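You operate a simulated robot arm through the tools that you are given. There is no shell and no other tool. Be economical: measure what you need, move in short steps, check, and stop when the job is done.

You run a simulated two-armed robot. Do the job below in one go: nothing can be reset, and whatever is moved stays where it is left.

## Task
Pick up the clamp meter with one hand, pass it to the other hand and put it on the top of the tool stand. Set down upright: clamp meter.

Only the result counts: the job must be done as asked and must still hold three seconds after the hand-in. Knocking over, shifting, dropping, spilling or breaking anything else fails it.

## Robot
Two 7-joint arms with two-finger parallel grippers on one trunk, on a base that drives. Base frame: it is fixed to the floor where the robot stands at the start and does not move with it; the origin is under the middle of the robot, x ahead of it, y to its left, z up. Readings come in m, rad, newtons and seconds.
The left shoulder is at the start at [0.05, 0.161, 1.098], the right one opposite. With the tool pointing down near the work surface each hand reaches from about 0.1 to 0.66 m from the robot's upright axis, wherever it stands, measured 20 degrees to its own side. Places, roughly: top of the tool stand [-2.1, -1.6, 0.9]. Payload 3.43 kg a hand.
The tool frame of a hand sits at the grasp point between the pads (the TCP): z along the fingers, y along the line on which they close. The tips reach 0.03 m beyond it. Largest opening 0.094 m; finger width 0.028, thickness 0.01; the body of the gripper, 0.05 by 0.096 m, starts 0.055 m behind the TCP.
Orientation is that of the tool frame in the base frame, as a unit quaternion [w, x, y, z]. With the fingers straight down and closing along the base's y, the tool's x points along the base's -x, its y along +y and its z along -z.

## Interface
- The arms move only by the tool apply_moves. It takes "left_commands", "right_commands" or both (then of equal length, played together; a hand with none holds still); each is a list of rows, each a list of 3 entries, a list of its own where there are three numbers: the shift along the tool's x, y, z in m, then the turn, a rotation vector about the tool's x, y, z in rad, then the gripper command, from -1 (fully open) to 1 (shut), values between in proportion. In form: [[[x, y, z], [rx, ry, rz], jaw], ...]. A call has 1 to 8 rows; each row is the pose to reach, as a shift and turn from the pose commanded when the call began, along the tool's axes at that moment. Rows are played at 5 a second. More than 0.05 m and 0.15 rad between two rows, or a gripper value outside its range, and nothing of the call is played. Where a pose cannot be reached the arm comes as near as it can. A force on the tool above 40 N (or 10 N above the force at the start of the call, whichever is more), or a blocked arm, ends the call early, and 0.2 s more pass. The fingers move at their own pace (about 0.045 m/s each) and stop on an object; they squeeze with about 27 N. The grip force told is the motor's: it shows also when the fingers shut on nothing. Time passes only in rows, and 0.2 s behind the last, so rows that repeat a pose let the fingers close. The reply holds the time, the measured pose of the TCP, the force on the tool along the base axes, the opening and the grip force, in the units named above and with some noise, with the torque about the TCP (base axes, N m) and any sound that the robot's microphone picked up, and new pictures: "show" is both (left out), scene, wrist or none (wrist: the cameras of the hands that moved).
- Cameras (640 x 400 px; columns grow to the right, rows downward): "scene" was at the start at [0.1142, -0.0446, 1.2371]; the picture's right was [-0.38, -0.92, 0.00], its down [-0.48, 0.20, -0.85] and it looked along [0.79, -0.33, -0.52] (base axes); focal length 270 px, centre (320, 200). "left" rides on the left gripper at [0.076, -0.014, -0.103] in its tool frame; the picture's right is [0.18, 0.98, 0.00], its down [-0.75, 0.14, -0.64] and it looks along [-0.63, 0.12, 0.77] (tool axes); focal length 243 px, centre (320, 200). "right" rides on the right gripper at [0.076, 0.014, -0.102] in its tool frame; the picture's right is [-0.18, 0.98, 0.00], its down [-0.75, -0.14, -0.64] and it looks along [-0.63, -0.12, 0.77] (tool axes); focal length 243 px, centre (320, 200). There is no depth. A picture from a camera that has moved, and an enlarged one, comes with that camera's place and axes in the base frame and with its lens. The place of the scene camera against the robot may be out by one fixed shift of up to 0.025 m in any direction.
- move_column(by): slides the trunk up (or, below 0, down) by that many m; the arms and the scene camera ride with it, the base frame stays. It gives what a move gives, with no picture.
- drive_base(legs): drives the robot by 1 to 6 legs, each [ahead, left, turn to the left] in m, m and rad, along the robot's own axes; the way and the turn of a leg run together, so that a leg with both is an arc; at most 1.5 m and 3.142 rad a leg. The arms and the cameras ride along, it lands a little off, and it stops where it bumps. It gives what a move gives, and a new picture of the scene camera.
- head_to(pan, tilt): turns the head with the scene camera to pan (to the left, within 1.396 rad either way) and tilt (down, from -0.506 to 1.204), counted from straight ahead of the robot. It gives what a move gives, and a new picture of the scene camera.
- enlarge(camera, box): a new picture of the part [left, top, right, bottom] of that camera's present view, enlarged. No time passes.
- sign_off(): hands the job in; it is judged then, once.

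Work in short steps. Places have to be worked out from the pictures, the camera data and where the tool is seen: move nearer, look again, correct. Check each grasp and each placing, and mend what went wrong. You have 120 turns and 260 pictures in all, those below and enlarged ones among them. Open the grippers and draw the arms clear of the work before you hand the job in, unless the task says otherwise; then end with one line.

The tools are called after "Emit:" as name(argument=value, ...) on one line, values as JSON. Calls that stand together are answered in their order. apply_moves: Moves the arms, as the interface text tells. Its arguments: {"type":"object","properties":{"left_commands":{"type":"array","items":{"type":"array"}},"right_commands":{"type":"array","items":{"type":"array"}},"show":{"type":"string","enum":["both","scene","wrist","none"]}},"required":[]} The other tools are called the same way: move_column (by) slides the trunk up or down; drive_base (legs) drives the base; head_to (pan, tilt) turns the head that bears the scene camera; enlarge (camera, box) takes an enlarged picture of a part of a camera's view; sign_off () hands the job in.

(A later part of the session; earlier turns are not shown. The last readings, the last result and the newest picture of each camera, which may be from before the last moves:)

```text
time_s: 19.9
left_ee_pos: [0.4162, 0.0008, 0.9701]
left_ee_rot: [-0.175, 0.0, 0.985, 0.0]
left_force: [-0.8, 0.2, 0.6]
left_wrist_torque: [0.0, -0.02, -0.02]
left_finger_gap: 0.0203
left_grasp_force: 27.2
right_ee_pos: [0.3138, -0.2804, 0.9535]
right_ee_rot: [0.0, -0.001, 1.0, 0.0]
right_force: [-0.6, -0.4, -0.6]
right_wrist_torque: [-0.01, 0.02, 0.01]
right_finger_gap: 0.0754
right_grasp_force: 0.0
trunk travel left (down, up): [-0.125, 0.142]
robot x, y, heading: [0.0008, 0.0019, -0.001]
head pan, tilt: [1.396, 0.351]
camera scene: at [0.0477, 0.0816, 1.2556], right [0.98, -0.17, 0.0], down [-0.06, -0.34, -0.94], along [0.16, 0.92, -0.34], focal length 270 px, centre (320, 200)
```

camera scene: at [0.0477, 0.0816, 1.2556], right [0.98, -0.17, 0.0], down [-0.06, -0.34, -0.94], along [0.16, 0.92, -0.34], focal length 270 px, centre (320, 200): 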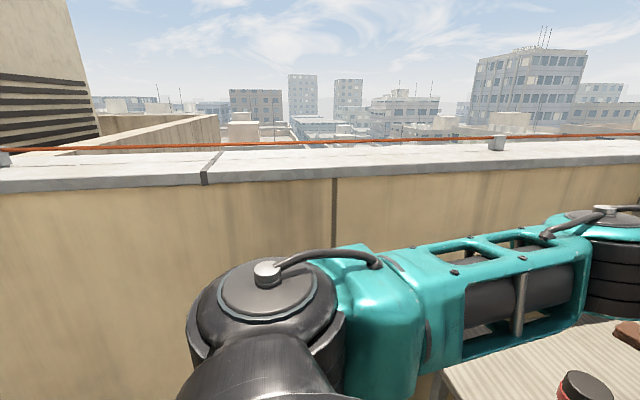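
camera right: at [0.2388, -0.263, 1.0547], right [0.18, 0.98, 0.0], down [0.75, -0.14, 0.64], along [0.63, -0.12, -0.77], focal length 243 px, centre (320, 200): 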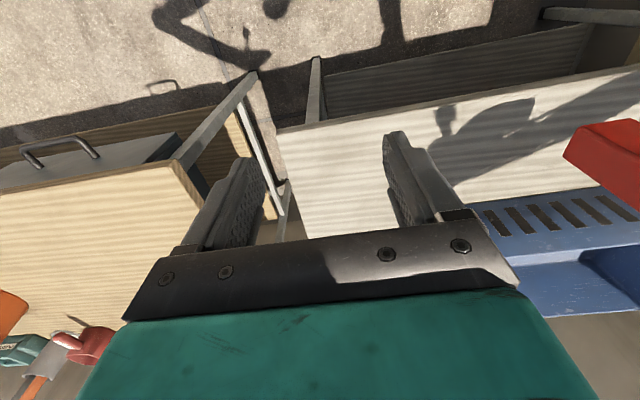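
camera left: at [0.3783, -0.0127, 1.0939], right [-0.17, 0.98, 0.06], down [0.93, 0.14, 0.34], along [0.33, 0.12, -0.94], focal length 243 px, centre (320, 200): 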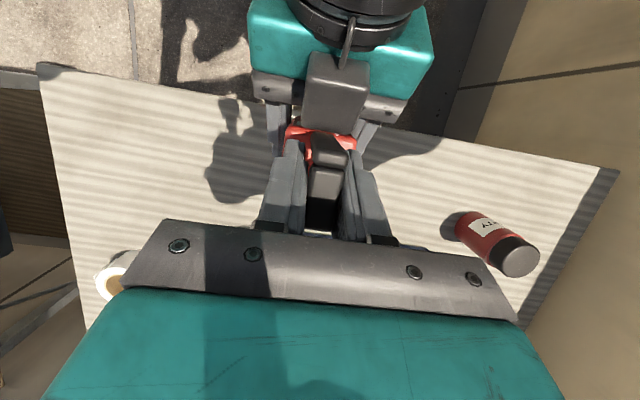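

The left side is a wall and the right is open floor. I raise the trunk so the meter clears everything, then back straight away from the table a little and look behind.

Emit:
move_column(by=0.12)

Emit:
drive_base(legs=[[-0.4, 0, 0]])

Emit:
head_to(pan=-1.396, tilt=0.45)

```text
time_s: 21.4
left_ee_pos: [0.4165, 0.0022, 1.0902]
left_ee_rot: [-0.174, 0.0, 0.985, 0.0]
left_force: [0.2, 0.8, -2.6]
left_wrist_torque: [-0.01, 0.01, 0.01]
left_finger_gap: 0.0202
left_grasp_force: 27.3
right_ee_pos: [0.3138, -0.2794, 1.0723]
right_ee_rot: [0.0, 0.0, 1.0, 0.0]
right_force: [-0.7, 1.1, -0.5]
right_wrist_torque: [-0.03, -0.02, -0.02]
right_finger_gap: 0.0752
right_grasp_force: 0.0
trunk travel left (down, up): [-0.245, 0.022]
robot x, y, heading: [-0.004, -0.0032, 0.004]
head pan, tilt: [1.396, 0.351]
```

```text
time_s: 23.9
left_ee_pos: [0.017, 0.0028, 1.0926]
left_ee_rot: [-0.174, -0.003, 0.985, -0.001]
left_force: [0.1, -1.1, -1.6]
left_wrist_torque: [-0.02, -0.05, 0.03]
left_finger_gap: 0.0204
left_grasp_force: 27.2
right_ee_pos: [-0.0829, -0.2794, 1.0719]
right_ee_rot: [0.0, -0.003, 1.0, 0.0]
right_force: [-0.1, 0.0, 0.7]
right_wrist_torque: [-0.02, -0.03, -0.02]
right_finger_gap: 0.0752
right_grasp_force: 0.1
trunk travel left (down, up): [-0.245, 0.022]
robot x, y, heading: [-0.4005, -0.0014, 0.005]
head pan, tilt: [1.396, 0.351]
camera scene: at [-0.3519, 0.0806, 1.3756], right [0.99, -0.17, 0.0], down [-0.06, -0.34, -0.94], along [0.16, 0.93, -0.34], focal length 270 px, centre (320, 200)
```

scene: 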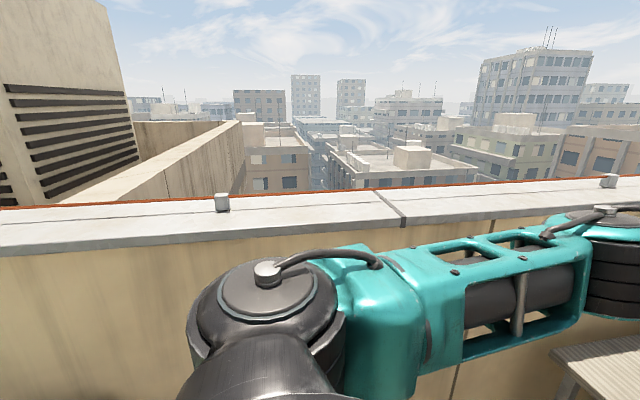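

```text
time_s: 26.4
left_ee_pos: [0.0165, 0.0036, 1.0907]
left_ee_rot: [-0.174, -0.004, 0.985, -0.001]
left_force: [0.8, 0.2, -1.3]
left_wrist_torque: [0.0, 0.0, 0.02]
left_finger_gap: 0.02
left_grasp_force: 26.8
right_ee_pos: [-0.0815, -0.2787, 1.0723]
right_ee_rot: [-0.001, -0.004, 1.0, 0.0]
right_force: [-0.8, 0.4, 0.6]
right_wrist_torque: [0.01, 0.03, -0.03]
right_finger_gap: 0.0749
right_grasp_force: 0.0
trunk travel left (down, up): [-0.245, 0.022]
robot x, y, heading: [-0.3993, 0.001, 0.006]
head pan, tilt: [-1.396, 0.45]
camera scene: at [-0.3503, -0.1016, 1.3663], right [-0.98, -0.18, 0.0], down [-0.08, 0.43, -0.9], along [0.16, -0.89, -0.44], focal length 270 px, centre (320, 200)
```

scene: 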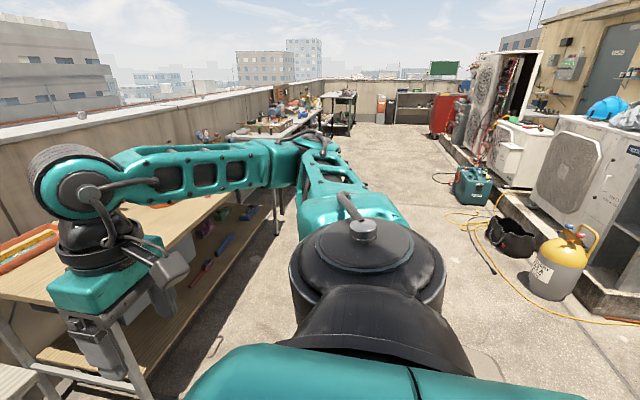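

There's a clear floor region between the right table and the gas cylinder at (-1.6, -1.7). I turn right in place by 0.8 rad to view the tool stand.

Emit:
drive_base(legs=[[0, 0, -0.8]])

```text
time_s: 28.8
left_ee_pos: [-0.1008, -0.2919, 1.0907]
left_ee_rot: [-0.162, 0.373, 0.911, 0.066]
left_force: [0.9, -0.1, -2.1]
left_wrist_torque: [0.02, 0.0, -0.01]
left_finger_gap: 0.0204
left_grasp_force: 26.9
right_ee_pos: [-0.3695, -0.4194, 1.0735]
right_ee_rot: [0.0, 0.378, 0.926, -0.001]
right_force: [-0.4, 0.0, 0.5]
right_wrist_torque: [-0.01, 0.01, -0.01]
right_finger_gap: 0.0752
right_grasp_force: 0.1
trunk travel left (down, up): [-0.245, 0.022]
robot x, y, heading: [-0.398, -0.0019, -0.778]
head pan, tilt: [-1.396, 0.45]
camera scene: at [-0.4305, -0.1155, 1.3663], right [-0.82, 0.57, 0.0], down [0.25, 0.36, -0.9], along [-0.51, -0.74, -0.44], focal length 270 px, centre (320, 200)
```

scene: 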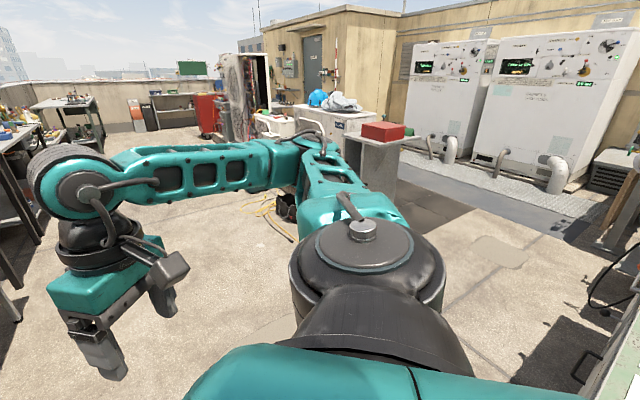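

The tool stand looks like the grey pedestal with a red box on it. I enlarge it.

Emit:
enlarge(camera="scene", box=[300, 90, 460, 220])

```text
3.08 times, centred on (380, 155) of scene
camera zoom: at [-0.4305, -0.1155, 1.3663], right [-0.82, 0.57, 0.0], down [0.25, 0.36, -0.9], along [-0.51, -0.74, -0.44], focal length 830 px, centre (135, 338)
```

zoom: 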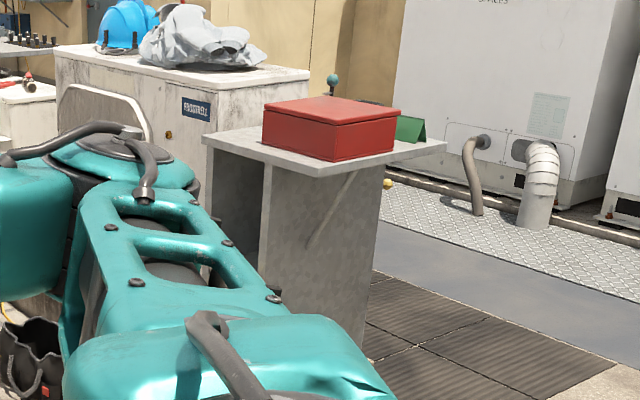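

The stand top spans about x -2.2 to -1.77 and y -1.75 to -1.35, with a red box and a green item already on it. Approaching from its +y side avoids the gas cylinder. I turn to face -y and look toward -x, where I'd travel.

Emit:
drive_base(legs=[[0, 0, -0.79]])

Emit:
head_to(pan=-0.9, tilt=0.45)

```text
time_s: 31.3
left_ee_pos: [-0.3969, -0.4172, 1.0894]
left_ee_rot: [-0.123, 0.696, 0.696, 0.123]
left_force: [-0.2, 0.4, -2.2]
left_wrist_torque: [0.02, -0.02, 0.02]
left_finger_gap: 0.0202
left_grasp_force: 26.8
right_ee_pos: [-0.6778, -0.3158, 1.0717]
right_ee_rot: [0.0, 0.707, 0.707, 0.0]
right_force: [0.0, 0.2, 0.0]
right_wrist_torque: [0.01, -0.04, 0.0]
right_finger_gap: 0.0751
right_grasp_force: 0.1
trunk travel left (down, up): [-0.245, 0.022]
robot x, y, heading: [-0.4, 0.0002, -1.575]
head pan, tilt: [-1.396, 0.45]
camera scene: at [-0.4978, -0.0675, 1.3663], right [-0.17, 0.98, 0.0], down [0.43, 0.08, -0.9], along [-0.89, -0.16, -0.44], focal length 270 px, centre (320, 200)
```

scene: 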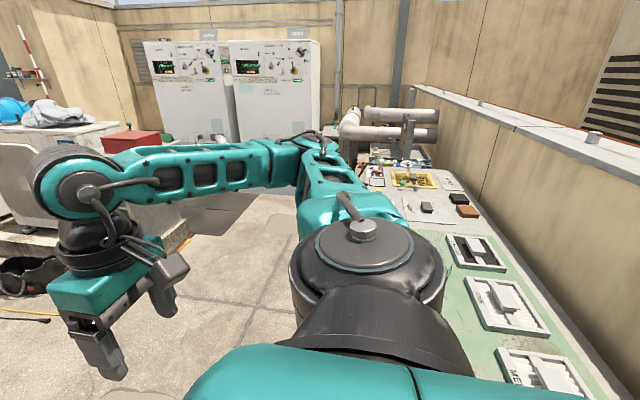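

```text
time_s: 32.3
left_ee_pos: [-0.3978, -0.4183, 1.0906]
left_ee_rot: [-0.123, 0.697, 0.696, 0.124]
left_force: [-0.3, 0.6, -1.6]
left_wrist_torque: [-0.05, 0.01, 0.01]
left_finger_gap: 0.0203
left_grasp_force: 27.8
right_ee_pos: [-0.6773, -0.316, 1.0733]
right_ee_rot: [0.0, 0.708, 0.706, 0.0]
right_force: [-0.2, 0.5, -0.1]
right_wrist_torque: [-0.02, 0.01, 0.0]
right_finger_gap: 0.0753
right_grasp_force: 0.0
trunk travel left (down, up): [-0.245, 0.022]
robot x, y, heading: [-0.3944, -0.0026, -1.574]
head pan, tilt: [-0.901, 0.45]
camera scene: at [-0.4792, -0.1087, 1.3663], right [-0.62, 0.78, 0.0], down [0.34, 0.27, -0.9], along [-0.71, -0.56, -0.44], focal length 270 px, centre (320, 200)
```

scene: 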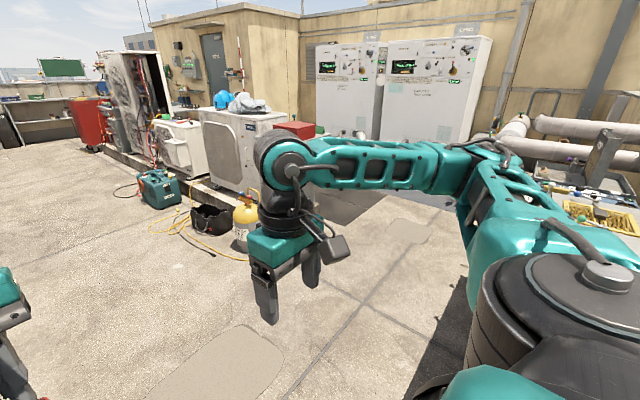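

The floor ahead is clear, and the bench on the +y side stays away if I first go ahead. I drive 0.7 m ahead, then slide right 1.2 m, with the left hand still short of the stand.

Emit:
drive_base(legs=[[0.7, 0, 0], [0, -1.2, 0]])

Emit:
head_to(pan=-0.45, tilt=0.5)

```text
time_s: 46.4
left_ee_pos: [-1.5759, -1.1292, 1.0905]
left_ee_rot: [-0.124, 0.693, 0.699, 0.122]
left_force: [-1.1, -0.1, -1.5]
left_wrist_torque: [-0.01, -0.02, 0.0]
left_finger_gap: 0.0203
left_grasp_force: 27.6
right_ee_pos: [-1.8568, -1.0301, 1.0737]
right_ee_rot: [0.001, 0.705, 0.709, 0.0]
right_force: [-0.1, -0.3, -0.5]
right_wrist_torque: [0.02, 0.02, 0.01]
right_finger_gap: 0.0752
right_grasp_force: 0.2
trunk travel left (down, up): [-0.245, 0.022]
robot x, y, heading: [-1.5785, -0.7157, -1.572]
head pan, tilt: [-0.901, 0.45]
camera scene: at [-1.6599, -0.821, 1.3663], right [-0.63, 0.78, 0.0], down [0.34, 0.27, -0.9], along [-0.7, -0.56, -0.44], focal length 270 px, centre (320, 200)
```

scene: 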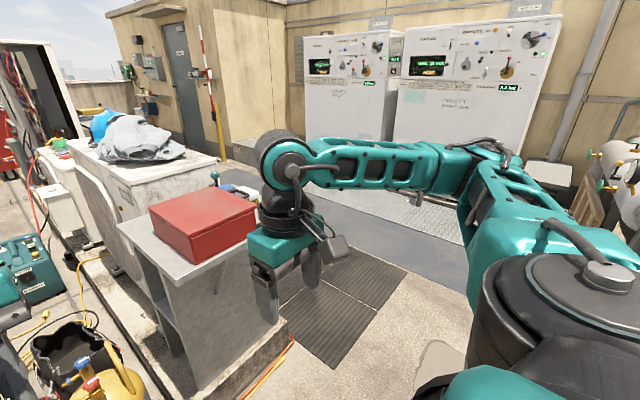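

```text
time_s: 47.3
left_ee_pos: [-1.575, -1.1286, 1.0904]
left_ee_rot: [-0.124, 0.693, 0.699, 0.122]
left_force: [0.4, 1.0, -2.8]
left_wrist_torque: [-0.04, -0.04, 0.03]
left_finger_gap: 0.0202
left_grasp_force: 27.1
right_ee_pos: [-1.8562, -1.0292, 1.0727]
right_ee_rot: [0.0, 0.704, 0.71, 0.0]
right_force: [0.3, -0.3, -0.6]
right_wrist_torque: [0.03, 0.01, 0.03]
right_finger_gap: 0.0754
right_grasp_force: 0.1
trunk travel left (down, up): [-0.245, 0.022]
robot x, y, heading: [-1.5819, -0.7158, -1.562]
head pan, tilt: [-0.45, 0.499]
camera scene: at [-1.6273, -0.8455, 1.3619], right [-0.9, 0.43, 0.0], down [0.21, 0.43, -0.88], along [-0.38, -0.79, -0.48], focal length 270 px, centre (320, 200)
```

scene: 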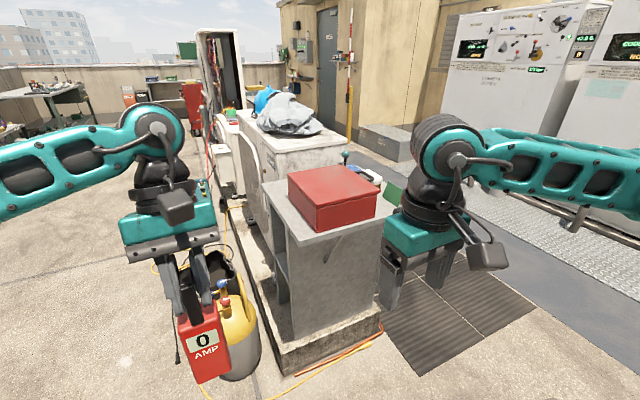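

Emit:
enlarge(camera="scene", box=[240, 140, 420, 260])

```text
3.33 times, centred on (330, 200) of scene
camera zoom: at [-1.6273, -0.8455, 1.3619], right [-0.9, 0.43, 0.0], down [0.21, 0.43, -0.88], along [-0.38, -0.79, -0.48], focal length 900 px, centre (287, 200)
```

zoom: 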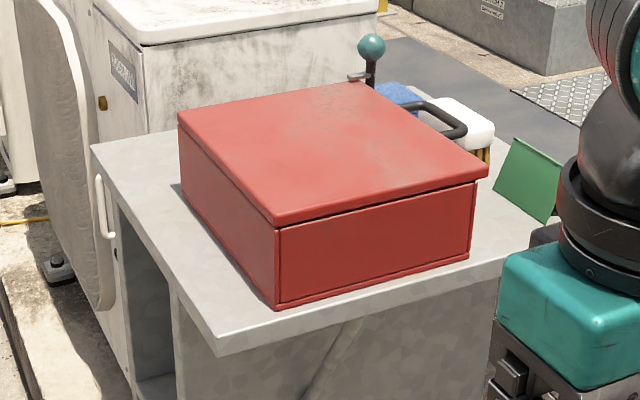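

The free strip left of the red box is only about 0.065 m wide, and the far (-x) side of the top is hidden. I slide 0.55 m right to see that side.

Emit:
drive_base(legs=[[0, -0.55, 0]])

Emit:
head_to(pan=-0.1, tilt=0.65)

```text
time_s: 52.6
left_ee_pos: [-2.1272, -1.1358, 1.091]
left_ee_rot: [-0.125, 0.69, 0.703, 0.122]
left_force: [-0.3, -0.5, -2.1]
left_wrist_torque: [0.0, 0.03, -0.02]
left_finger_gap: 0.02
left_grasp_force: 26.7
right_ee_pos: [-2.4075, -1.0391, 1.0724]
right_ee_rot: [0.0, 0.701, 0.713, -0.001]
right_force: [1.2, 0.0, -0.1]
right_wrist_torque: [0.02, -0.02, 0.02]
right_finger_gap: 0.0753
right_grasp_force: 0.1
trunk travel left (down, up): [-0.245, 0.022]
robot x, y, heading: [-2.1372, -0.7212, -1.555]
head pan, tilt: [-0.45, 0.499]
camera scene: at [-2.1809, -0.8531, 1.3619], right [-0.91, 0.42, 0.0], down [0.2, 0.43, -0.88], along [-0.37, -0.8, -0.48], focal length 270 px, centre (320, 200)
```

scene: 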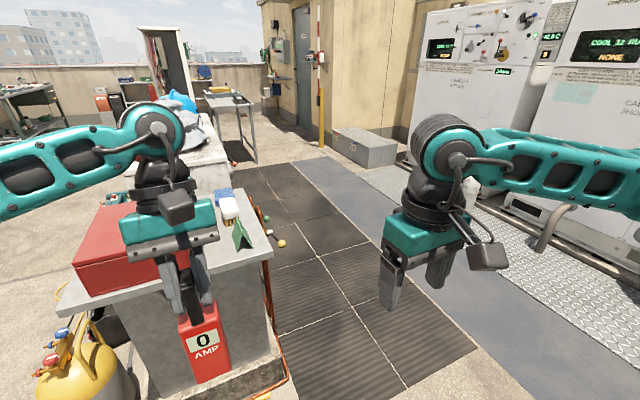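

```text
time_s: 53.5
left_ee_pos: [-2.1263, -1.1356, 1.0915]
left_ee_rot: [-0.124, 0.689, 0.703, 0.122]
left_force: [-0.1, -0.1, -1.3]
left_wrist_torque: [-0.03, 0.0, -0.01]
left_finger_gap: 0.0204
left_grasp_force: 27.1
right_ee_pos: [-2.4089, -1.0401, 1.0738]
right_ee_rot: [0.0, 0.7, 0.714, 0.001]
right_force: [0.4, 0.5, 0.0]
right_wrist_torque: [-0.01, 0.01, -0.01]
right_finger_gap: 0.075
right_grasp_force: 0.0
trunk travel left (down, up): [-0.245, 0.022]
robot x, y, heading: [-2.1343, -0.7182, -1.554]
head pan, tilt: [-0.099, 0.649]
camera scene: at [-2.1498, -0.857, 1.3485], right [-1.0, 0.08, 0.0], down [0.05, 0.6, -0.8], along [-0.07, -0.79, -0.6], focal length 270 px, centre (320, 200)
```

scene: 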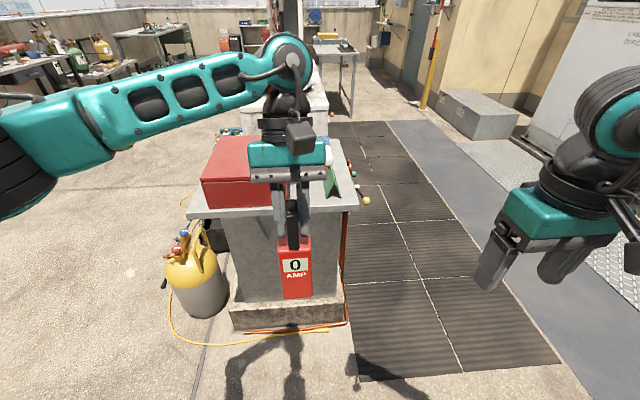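

The left arm hides the area, so I check the left wrist camera, which looks down past the meter toward the stand, and the enlarged scene.

Emit:
enlarge(camera="left", box=[0, 0, 640, 400])

Emit:
enlarge(camera="scene", box=[180, 120, 380, 250])

Emit:
enlarge(camera="right", box=[0, 0, 640, 400])

```text
1.00 times, centred on (320, 200) of left (not enlarged: the box is as wide or as high as the picture)
camera zoom: at [-2.142, -1.0998, 1.2137], right [0.98, 0.19, 0.06], down [0.16, -0.93, 0.34], along [0.12, -0.33, -0.94], focal length 243 px, centre (320, 200)
```

zoom: 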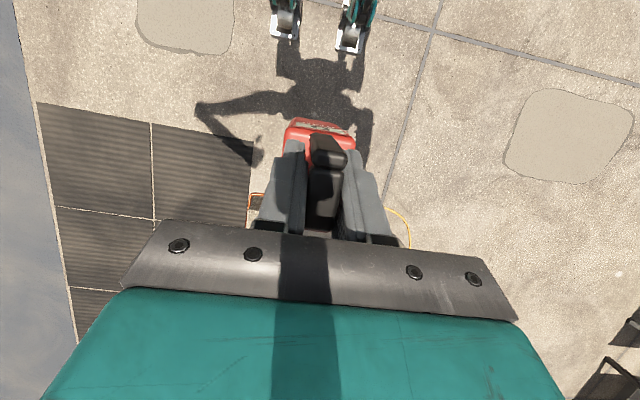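

```text
3.08 times, centred on (280, 185) of scene
camera zoom: at [-2.1498, -0.857, 1.3485], right [-1.0, 0.08, 0.0], down [0.05, 0.6, -0.8], along [-0.07, -0.79, -0.6], focal length 830 px, centre (443, 246)
```

zoom: 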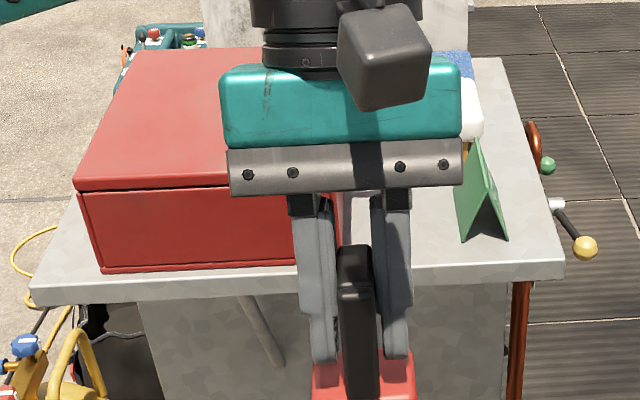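

```text
1.00 times, centred on (320, 200) of right (not enlarged: the box is as wide or as high as the picture)
camera zoom: at [-2.3946, -0.9612, 1.1745], right [0.99, -0.17, 0.0], down [-0.13, -0.76, 0.64], along [-0.11, -0.63, -0.77], focal length 243 px, centre (320, 200)
```

zoom: 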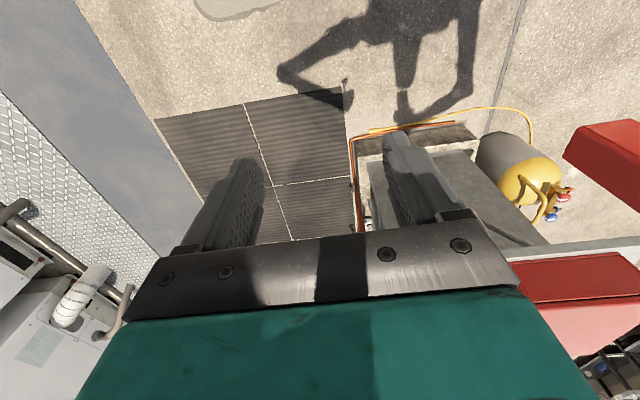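

The scene shows a free slot on the stand's front between the red box (right edge x≈-2.10) and the green tent (x≈-2.22), with the front edge at y≈-1.40. The left hand hides its depth, so I pull the right hand back and up, slide 0.15 m left and look again.

Emit:
apply_moves(right_commands=[[[0.03, -0.01, -0.02], [0, 0, 0], -0.6], [[0.06, -0.02, -0.04], [0, 0, 0], -0.6], [[0.09, -0.03, -0.06], [0, 0, 0], -0.6], [[0.12, -0.04, -0.08], [0, 0, 0], -0.6]], show="none")

Emit:
drive_base(legs=[[0, 0.17, 0]])

Emit:
head_to(pan=-0.3, tilt=0.65)

```text
time_s: 54.5
left_ee_pos: [-2.127, -1.1346, 1.091]
left_ee_rot: [-0.124, 0.69, 0.703, 0.121]
left_force: [0.2, 0.3, -2.2]
left_wrist_torque: [-0.01, 0.0, 0.02]
left_finger_gap: 0.0203
left_grasp_force: 26.7
right_ee_pos: [-2.4545, -0.9264, 1.1598]
right_ee_rot: [0.0, 0.7, 0.714, 0.001]
right_force: [0.0, 0.9, 0.8]
right_wrist_torque: [-0.03, 0.0, 0.0]
right_finger_gap: 0.0751
right_grasp_force: 0.1
right hand out of reach, approached as far as the arm can: row 3, 4
trunk travel left (down, up): [-0.245, 0.022]
robot x, y, heading: [-2.137, -0.7208, -1.554]
head pan, tilt: [-0.099, 0.649]
```

```text
time_s: 56.6
left_ee_pos: [-1.9528, -1.1324, 1.0915]
left_ee_rot: [-0.125, 0.69, 0.703, 0.122]
left_force: [-0.7, -0.5, -2.2]
left_wrist_torque: [0.01, 0.01, -0.01]
left_finger_gap: 0.0202
left_grasp_force: 27.0
right_ee_pos: [-2.2836, -0.9244, 1.1597]
right_ee_rot: [0.0, 0.701, 0.713, 0.001]
right_force: [0.9, -0.1, -0.5]
right_wrist_torque: [0.04, 0.01, 0.0]
right_finger_gap: 0.0754
right_grasp_force: 0.1
trunk travel left (down, up): [-0.245, 0.022]
robot x, y, heading: [-1.9612, -0.7175, -1.554]
head pan, tilt: [-0.099, 0.649]
camera scene: at [-1.9773, -0.8538, 1.3485], right [-1.0, 0.08, 0.0], down [0.05, 0.6, -0.8], along [-0.06, -0.79, -0.6], focal length 270 px, centre (320, 200)
```

scene: 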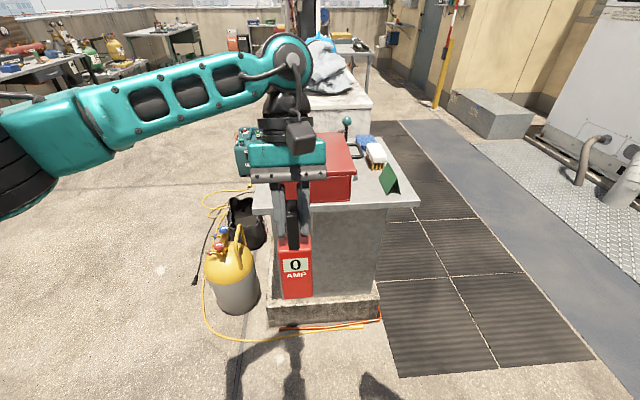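

```text
time_s: 57.3
left_ee_pos: [-1.9534, -1.1325, 1.0918]
left_ee_rot: [-0.124, 0.69, 0.703, 0.122]
left_force: [0.6, 0.0, -1.5]
left_wrist_torque: [-0.01, 0.0, -0.02]
left_finger_gap: 0.0204
left_grasp_force: 26.8
right_ee_pos: [-2.2824, -0.9255, 1.1604]
right_ee_rot: [0.001, 0.702, 0.712, 0.001]
right_force: [0.2, 0.1, -0.6]
right_wrist_torque: [0.01, 0.02, -0.02]
right_finger_gap: 0.0753
right_grasp_force: 0.0
trunk travel left (down, up): [-0.245, 0.022]
robot x, y, heading: [-1.9586, -0.7176, -1.555]
head pan, tilt: [-0.3, 0.649]
camera scene: at [-1.9946, -0.8507, 1.3485], right [-0.96, 0.28, 0.0], down [0.17, 0.58, -0.8], along [-0.22, -0.77, -0.6], focal length 270 px, centre (320, 200)
```

scene: 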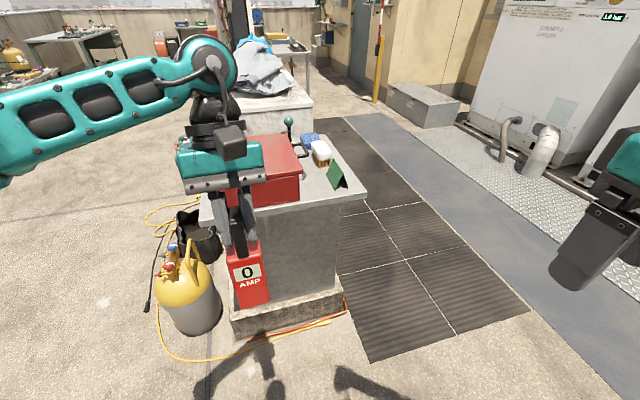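

Emit:
enlarge(camera="scene", box=[240, 110, 380, 210])

```text
4.00 times, centred on (310, 160) of scene
camera zoom: at [-1.9946, -0.8507, 1.3485], right [-0.96, 0.28, 0.0], down [0.17, 0.58, -0.8], along [-0.22, -0.77, -0.6], focal length 1080 px, centre (360, 360)
```

zoom: 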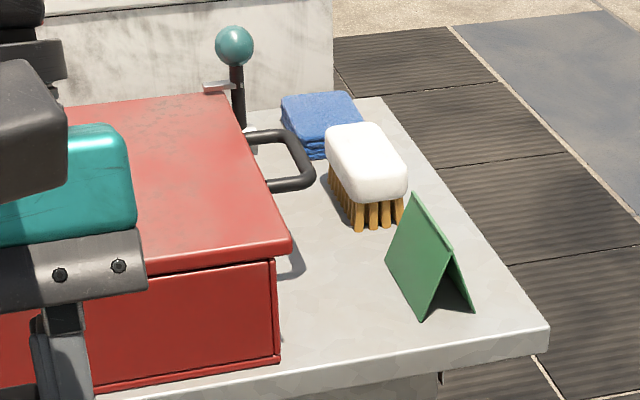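

The slot is clear: x from -2.20 to -2.095 and y from -1.41 to about -1.55. I target the meter centre at (-2.148, -1.462). I raise the meter 0.04, slide right 0.195 and go ahead 0.24, stopping short of the slot.

Emit:
apply_moves(left_commands=[[[0.0069, 0, -0.0188], [0, 0, 0], 1], [[0.0137, 0, -0.0376], [0, 0, 0], 1], [[0.0137, 0, -0.0376], [0, 0, 0], 1]], show="none")

Emit:
drive_base(legs=[[0, -0.195, -0.016], [0.24, 0, 0]])

```text
time_s: 58.1
left_ee_pos: [-1.9525, -1.1342, 1.1294]
left_ee_rot: [-0.124, 0.69, 0.703, 0.122]
left_force: [0.5, 0.1, -2.1]
left_wrist_torque: [-0.04, -0.02, -0.01]
left_finger_gap: 0.0202
left_grasp_force: 27.2
right_ee_pos: [-2.2817, -0.9257, 1.1596]
right_ee_rot: [0.0, 0.701, 0.713, 0.001]
right_force: [1.3, -0.3, -0.4]
right_wrist_torque: [-0.02, -0.03, 0.01]
right_finger_gap: 0.0751
right_grasp_force: 0.0
trunk travel left (down, up): [-0.245, 0.022]
robot x, y, heading: [-1.9606, -0.7158, -1.546]
head pan, tilt: [-0.3, 0.649]
```

```text
time_s: 61.8
left_ee_pos: [-2.1519, -1.377, 1.1292]
left_ee_rot: [-0.123, 0.695, 0.697, 0.123]
left_force: [0.0, -0.8, -2.4]
left_wrist_torque: [-0.03, 0.01, -0.01]
left_finger_gap: 0.0203
left_grasp_force: 26.9
right_ee_pos: [-2.4783, -1.1626, 1.1585]
right_ee_rot: [0.0, 0.706, 0.708, 0.001]
right_force: [0.7, -0.6, -1.0]
right_wrist_torque: [0.0, 0.0, 0.0]
right_finger_gap: 0.0751
right_grasp_force: 0.1
trunk travel left (down, up): [-0.245, 0.022]
robot x, y, heading: [-2.1576, -0.9563, -1.565]
head pan, tilt: [-0.3, 0.649]
camera scene: at [-2.1896, -1.0923, 1.3484], right [-0.96, 0.29, 0.0], down [0.18, 0.58, -0.8], along [-0.23, -0.76, -0.61], focal length 270 px, centre (320, 200)
```

scene: 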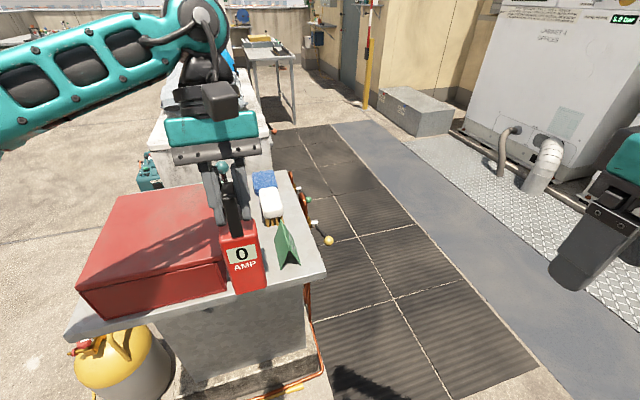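

The meter is just over the stand's front edge at (-2.152, -1.377). I check the enlarged scene and the wrist views.

Emit:
enlarge(camera="scene", box=[160, 170, 340, 310])

Emit:
enlarge(camera="left", box=[160, 0, 480, 240])

Emit:
enlarge(camera="right", box=[0, 0, 640, 400])

```text
2.86 times, centred on (250, 240) of scene
camera zoom: at [-2.1896, -1.0923, 1.3484], right [-0.96, 0.29, 0.0], down [0.18, 0.58, -0.8], along [-0.23, -0.76, -0.61], focal length 771 px, centre (520, 86)
```

zoom: 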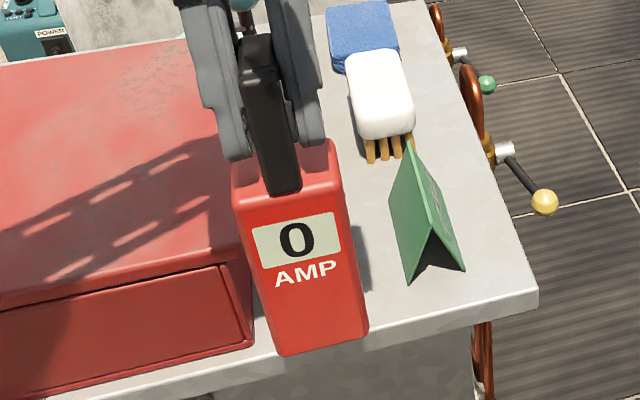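

```text
1.67 times, centred on (320, 120) of left
camera zoom: at [-2.1677, -1.3392, 1.2526], right [0.98, 0.18, 0.06], down [0.14, -0.93, 0.34], along [0.12, -0.33, -0.94], focal length 404 px, centre (320, 333)
```

zoom: 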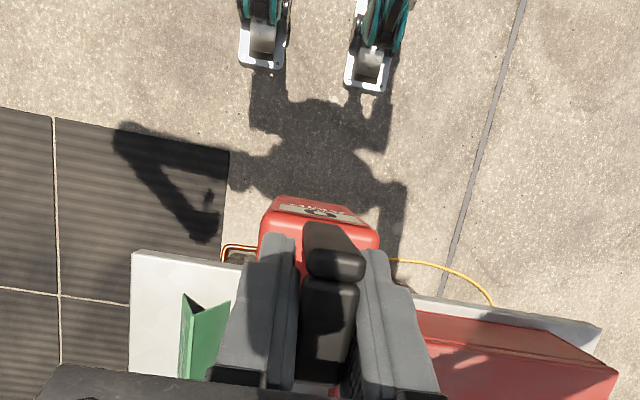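

```text
1.00 times, centred on (320, 200) of right (not enlarged: the box is as wide or as high as the picture)
camera zoom: at [-2.4643, -1.084, 1.261], right [0.98, -0.18, 0.0], down [-0.14, -0.75, 0.64], along [-0.12, -0.63, -0.77], focal length 243 px, centre (320, 200)
```

zoom: 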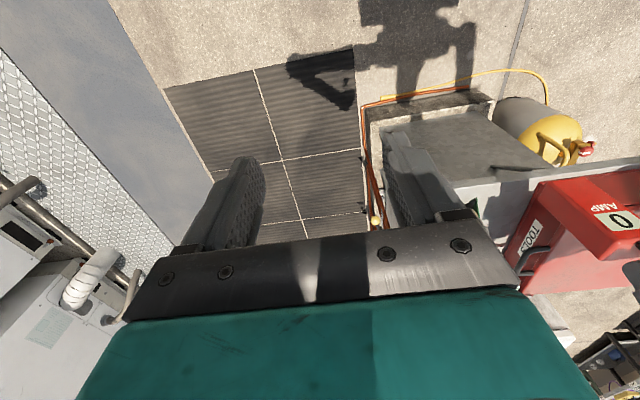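

The wrist view confirms the stand corner at (-2.29, -1.415), the tent foot at x≈-2.205 and the box side at ≈-2.093. The meter at x=-2.152 is nearly centred in the slot. I drive 0.09 m ahead.

Emit:
drive_base(legs=[[0.09, 0.003, -0.006]])

Emit:
enlarge(camera="scene", box=[160, 170, 340, 310])

Emit:
enlarge(camera="left", box=[160, 0, 480, 240])

```text
time_s: 63.0
left_ee_pos: [-2.1524, -1.4664, 1.1291]
left_ee_rot: [-0.123, 0.698, 0.694, 0.124]
left_force: [0.1, 0.0, -1.2]
left_wrist_torque: [-0.03, 0.0, 0.01]
left_finger_gap: 0.0202
left_grasp_force: 26.6
right_ee_pos: [-2.4779, -1.2497, 1.1593]
right_ee_rot: [0.0, 0.708, 0.706, 0.0]
right_force: [0.9, -0.1, 0.0]
right_wrist_torque: [0.01, 0.0, 0.02]
right_finger_gap: 0.0752
right_grasp_force: 0.0
trunk travel left (down, up): [-0.245, 0.022]
robot x, y, heading: [-2.1536, -1.0463, -1.57]
head pan, tilt: [-0.3, 0.649]
camera scene: at [-2.1876, -1.183, 1.3484], right [-0.95, 0.3, 0.0], down [0.18, 0.58, -0.8], along [-0.24, -0.76, -0.61], focal length 270 px, centre (320, 200)
```

scene: 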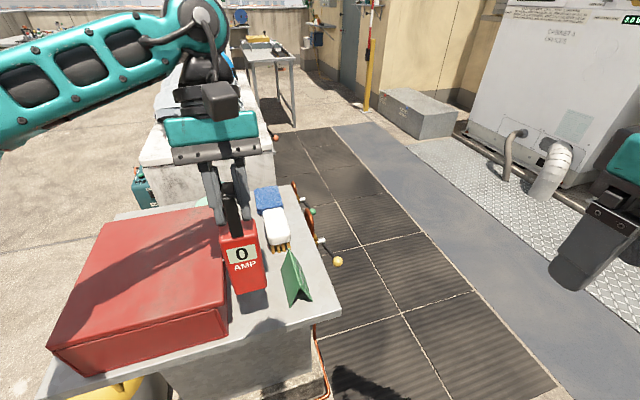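

```text
2.86 times, centred on (250, 240) of scene
camera zoom: at [-2.1876, -1.183, 1.3484], right [-0.95, 0.3, 0.0], down [0.18, 0.58, -0.8], along [-0.24, -0.76, -0.61], focal length 771 px, centre (520, 86)
```

zoom: 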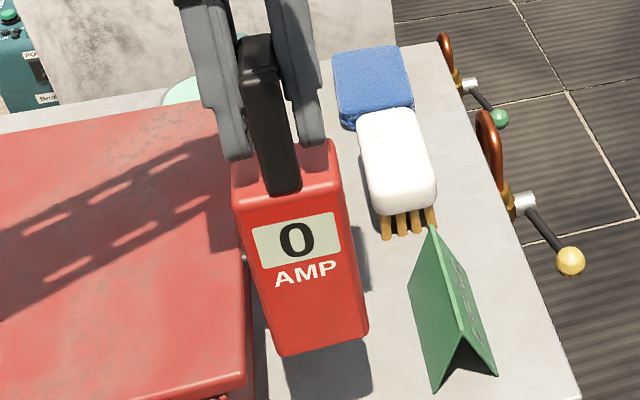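

```text
1.67 times, centred on (320, 120) of left
camera zoom: at [-2.1675, -1.4298, 1.2526], right [0.98, 0.17, 0.06], down [0.14, -0.93, 0.34], along [0.12, -0.33, -0.94], focal length 404 px, centre (320, 333)
```

zoom: 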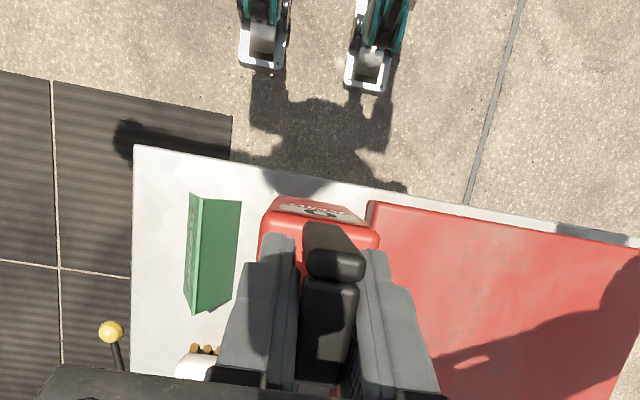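

The red box lid overhangs to x≈-2.117 and the tent foot is at -2.205, so I shift 8 mm right. I also go 15 mm further in, since the stand edge is at y≈-1.424, then lower by 0.05, leaving about 0.02 above the top.

Emit:
apply_moves(left_commands=[[[-0.0141, -0.008, -0.0051], [0, 0, 0], 1], [[-0.0227, -0.008, 0.0184], [0, 0, 0], 1], [[-0.0313, -0.008, 0.0419], [0, 0, 0], 1], [[-0.0313, -0.008, 0.0419], [0, 0, 0], 1]])

Emit:
enlarge(camera="scene", box=[160, 170, 340, 310])

Emit:
enlarge(camera="left", box=[160, 0, 480, 240])

```text
time_s: 64.0
left_ee_pos: [-2.1602, -1.48, 1.0792]
left_ee_rot: [-0.122, 0.698, 0.695, 0.123]
left_force: [-0.2, -0.1, -1.6]
left_wrist_torque: [-0.05, 0.02, 0.01]
left_finger_gap: 0.0207
left_grasp_force: 27.1
right_ee_pos: [-2.4777, -1.2496, 1.1598]
right_ee_rot: [0.0, 0.709, 0.706, 0.0]
right_force: [0.8, 0.4, 0.1]
right_wrist_torque: [-0.02, 0.02, 0.0]
right_finger_gap: 0.0751
right_grasp_force: 0.0
trunk travel left (down, up): [-0.245, 0.022]
robot x, y, heading: [-2.1506, -1.0519, -1.572]
head pan, tilt: [-0.3, 0.649]
camera scene: at [-2.1876, -1.182, 1.3485], right [-0.95, 0.3, 0.0], down [0.18, 0.58, -0.8], along [-0.24, -0.76, -0.6], focal length 270 px, centre (320, 200)
camera left: at [-2.1757, -1.4434, 1.2026], right [0.98, 0.17, 0.06], down [0.14, -0.93, 0.35], along [0.12, -0.33, -0.94], focal length 243 px, centre (320, 200)
```

scene: 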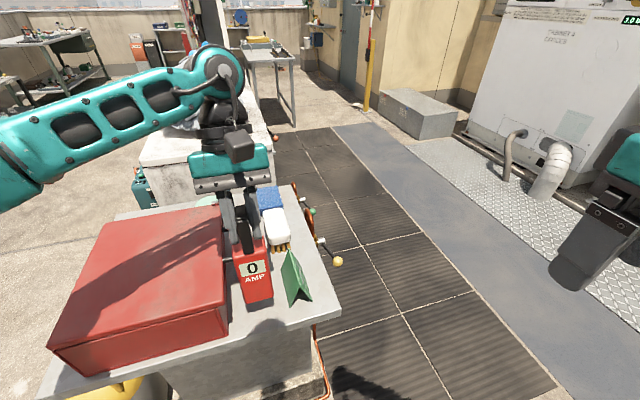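
left: 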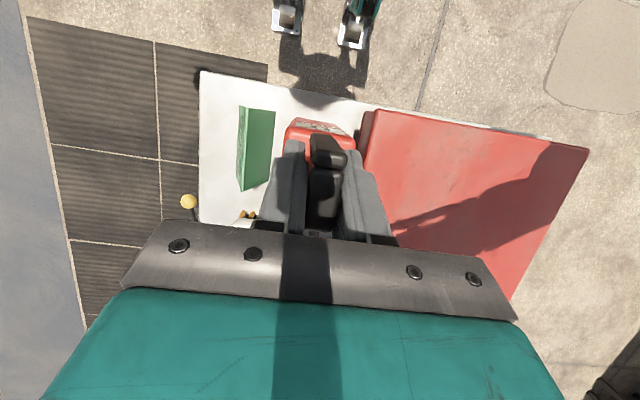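

```text
2.86 times, centred on (250, 240) of scene
camera zoom: at [-2.1876, -1.182, 1.3485], right [-0.95, 0.3, 0.0], down [0.18, 0.58, -0.8], along [-0.24, -0.76, -0.6], focal length 771 px, centre (520, 86)
```

zoom: 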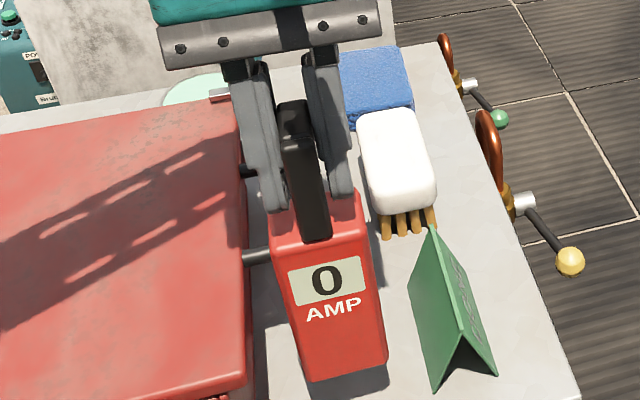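

```text
1.67 times, centred on (320, 120) of left
camera zoom: at [-2.1757, -1.4434, 1.2026], right [0.98, 0.17, 0.06], down [0.14, -0.93, 0.35], along [0.12, -0.33, -0.94], focal length 404 px, centre (320, 333)
```

zoom: 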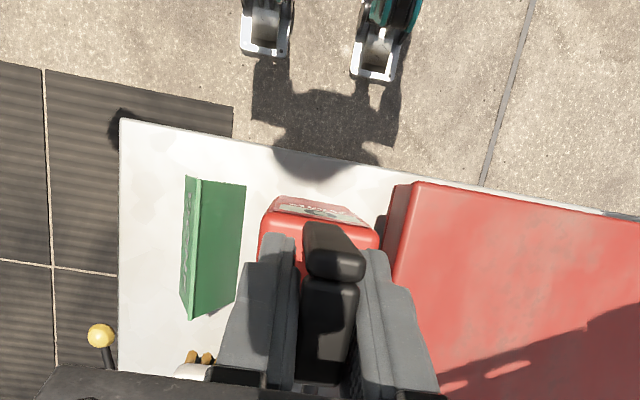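

The meter is centred between tent and box, with about 0.02 left to the stand top. I lower in small steps and watch for contact force.

Emit:
apply_moves(left_commands=[[[-0.0027, 0, 0.0075], [0, 0, 0], 1], [[-0.0045, 0, 0.0122], [0, 0, 0], 1], [[-0.0055, 0, 0.015], [0, 0, 0], 1], [[-0.0062, 0, 0.0169], [0, 0, 0], 1]], show="none")

Emit:
enlarge(camera="scene", box=[180, 190, 340, 310])

```text
time_s: 65.0
left_ee_pos: [-2.162, -1.4816, 1.0619]
left_ee_rot: [-0.123, 0.698, 0.695, 0.123]
left_force: [0.2, 0.4, -2.3]
left_wrist_torque: [0.0, 0.0, 0.0]
left_finger_gap: 0.0205
left_grasp_force: 27.1
right_ee_pos: [-2.4777, -1.2494, 1.1595]
right_ee_rot: [0.0, 0.709, 0.706, -0.001]
right_force: [-0.7, -0.3, 0.7]
right_wrist_torque: [0.03, 0.02, 0.0]
right_finger_gap: 0.075
right_grasp_force: 0.0
trunk travel left (down, up): [-0.245, 0.022]
robot x, y, heading: [-2.1516, -1.0482, -1.577]
head pan, tilt: [-0.3, 0.649]
```

```text
3.33 times, centred on (260, 250) of scene
camera zoom: at [-2.1876, -1.1821, 1.3485], right [-0.95, 0.3, 0.0], down [0.18, 0.58, -0.8], along [-0.24, -0.76, -0.6], focal length 900 px, centre (520, 33)
```

zoom: 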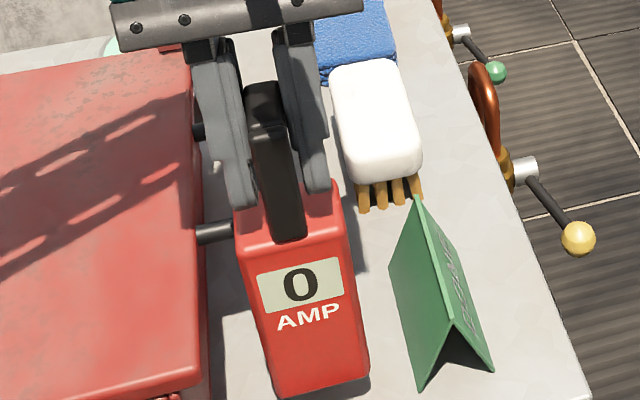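

No contact yet and the shadow gap is small. I continue down in 3 mm steps.

Emit:
apply_moves(left_commands=[[[-0.001, 0, 0.0028], [0, 0, 0], 1], [[-0.0017, 0, 0.0047], [0, 0, 0], 1], [[-0.0024, 0, 0.0066], [0, 0, 0], 1]], show="none")

```text
time_s: 65.8
left_ee_pos: [-2.1598, -1.4796, 1.055]
left_ee_rot: [-0.123, 0.698, 0.695, 0.124]
left_force: [0.3, 0.5, -1.5]
left_wrist_torque: [0.01, 0.03, 0.02]
left_finger_gap: 0.0204
left_grasp_force: 27.2
right_ee_pos: [-2.4771, -1.2497, 1.1586]
right_ee_rot: [-0.001, 0.709, 0.706, 0.0]
right_force: [0.2, 1.1, 0.1]
right_wrist_torque: [-0.01, -0.05, -0.01]
right_finger_gap: 0.0753
right_grasp_force: 0.1
trunk travel left (down, up): [-0.245, 0.022]
robot x, y, heading: [-2.1546, -1.0504, -1.575]
head pan, tilt: [-0.3, 0.649]
```

Still about 2 N downward, so nothing is touching. I go down further in 2–3 mm steps.

Emit:
apply_moves(left_commands=[[[-0.0007, 0, 0.0019], [0, 0, 0], 1], [[-0.0014, 0, 0.0038], [0, 0, 0], 1], [[-0.002, 0, 0.0056], [0, 0, 0], 1]], show="none")

Emit:
enlarge(camera="scene", box=[200, 220, 320, 310])

```text
time_s: 66.5
left_ee_pos: [-2.1618, -1.4799, 1.0483]
left_ee_rot: [-0.122, 0.697, 0.696, 0.123]
left_force: [-0.3, -0.5, -1.7]
left_wrist_torque: [0.0, 0.02, 0.03]
left_finger_gap: 0.0204
left_grasp_force: 27.5
right_ee_pos: [-2.4775, -1.2505, 1.1601]
right_ee_rot: [0.0, 0.708, 0.706, 0.0]
right_force: [-0.5, 0.0, -0.2]
right_wrist_torque: [-0.05, 0.02, 0.02]
right_finger_gap: 0.0751
right_grasp_force: 0.1
trunk travel left (down, up): [-0.245, 0.022]
robot x, y, heading: [-2.1503, -1.0512, -1.577]
head pan, tilt: [-0.3, 0.649]
```

```text
4.44 times, centred on (260, 265) of scene
camera zoom: at [-2.1876, -1.1821, 1.3485], right [-0.95, 0.3, 0.0], down [0.18, 0.58, -0.8], along [-0.24, -0.76, -0.6], focal length 1199 px, centre (587, -89)
```

zoom: 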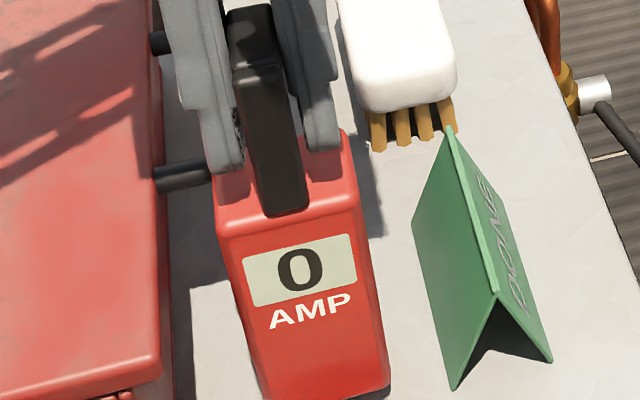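

Emit:
apply_moves(left_commands=[[[-0.0007, 0, 0.0019], [0, 0, 0], 1], [[-0.0014, 0, 0.0038], [0, 0, 0], 1], [[-0.002, 0, 0.0056], [0, 0, 0], 1], [[-0.0027, 0, 0.0075], [0, 0, 0], 1]], show="none")

Emit:
enlarge(camera="scene", box=[220, 270, 320, 340])

```text
time_s: 67.5
left_ee_pos: [-2.1602, -1.4801, 1.0423]
left_ee_rot: [-0.123, 0.698, 0.695, 0.123]
left_force: [-1.1, -0.2, -2.3]
left_wrist_torque: [0.02, 0.03, 0.01]
left_finger_gap: 0.0202
left_grasp_force: 27.3
right_ee_pos: [-2.4787, -1.2491, 1.1586]
right_ee_rot: [0.0, 0.708, 0.706, 0.0]
right_force: [0.2, 0.6, 0.1]
right_wrist_torque: [-0.03, -0.01, -0.02]
right_finger_gap: 0.0753
right_grasp_force: 0.1
trunk travel left (down, up): [-0.245, 0.022]
robot x, y, heading: [-2.153, -1.0458, -1.575]
head pan, tilt: [-0.3, 0.649]
```

```text
5.71 times, centred on (270, 305) of scene
camera zoom: at [-2.1876, -1.1821, 1.3485], right [-0.95, 0.3, 0.0], down [0.18, 0.58, -0.8], along [-0.24, -0.76, -0.6], focal length 1542 px, centre (606, -400)
```

zoom: 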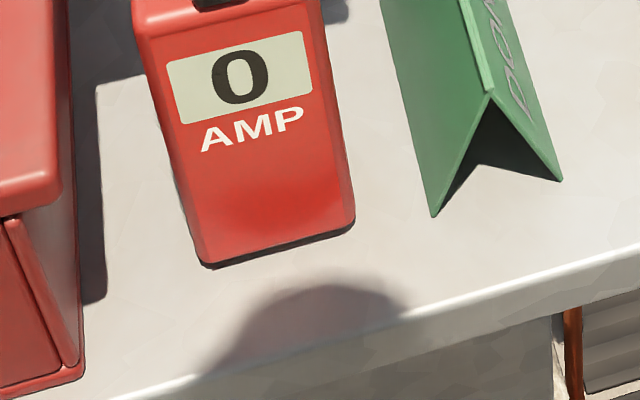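

A thin dark shadow line under the meter shows only a few millimetres left. I continue to contact.

Emit:
apply_moves(left_commands=[[[-0.0005, 0, 0.0014], [0, 0, 0], 1], [[-0.001, 0, 0.0028], [0, 0, 0], 1], [[-0.0014, 0, 0.0038], [0, 0, 0], 1]], show="none")

Emit:
enlarge(camera="scene", box=[220, 270, 320, 340])

```text
time_s: 68.3
left_ee_pos: [-2.1606, -1.4803, 1.0397]
left_ee_rot: [-0.123, 0.698, 0.695, 0.122]
left_force: [-1.5, 1.3, 11.6]
left_wrist_torque: [-0.08, -0.11, -0.01]
left_finger_gap: 0.0203
left_grasp_force: 27.0
right_ee_pos: [-2.4764, -1.2494, 1.1592]
right_ee_rot: [0.001, 0.709, 0.706, 0.0]
right_force: [-0.2, 0.2, -0.4]
right_wrist_torque: [-0.02, 0.02, -0.02]
right_finger_gap: 0.0754
right_grasp_force: 0.0
trunk travel left (down, up): [-0.245, 0.022]
robot x, y, heading: [-2.1518, -1.0501, -1.575]
head pan, tilt: [-0.3, 0.649]
```

```text
5.71 times, centred on (270, 305) of scene
camera zoom: at [-2.1877, -1.181, 1.3489], right [-0.95, 0.3, 0.0], down [0.18, 0.58, -0.8], along [-0.24, -0.76, -0.6], focal length 1542 px, centre (606, -400)
```

zoom: 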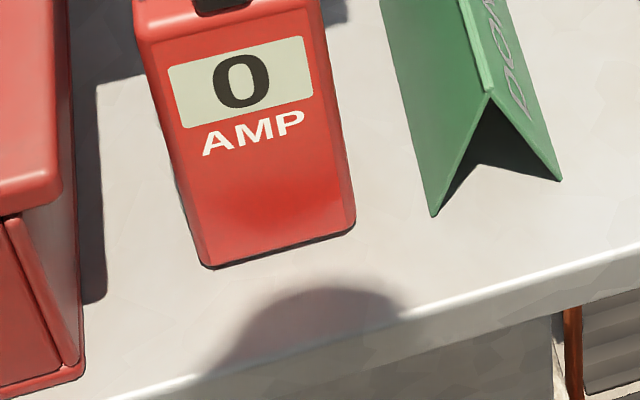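

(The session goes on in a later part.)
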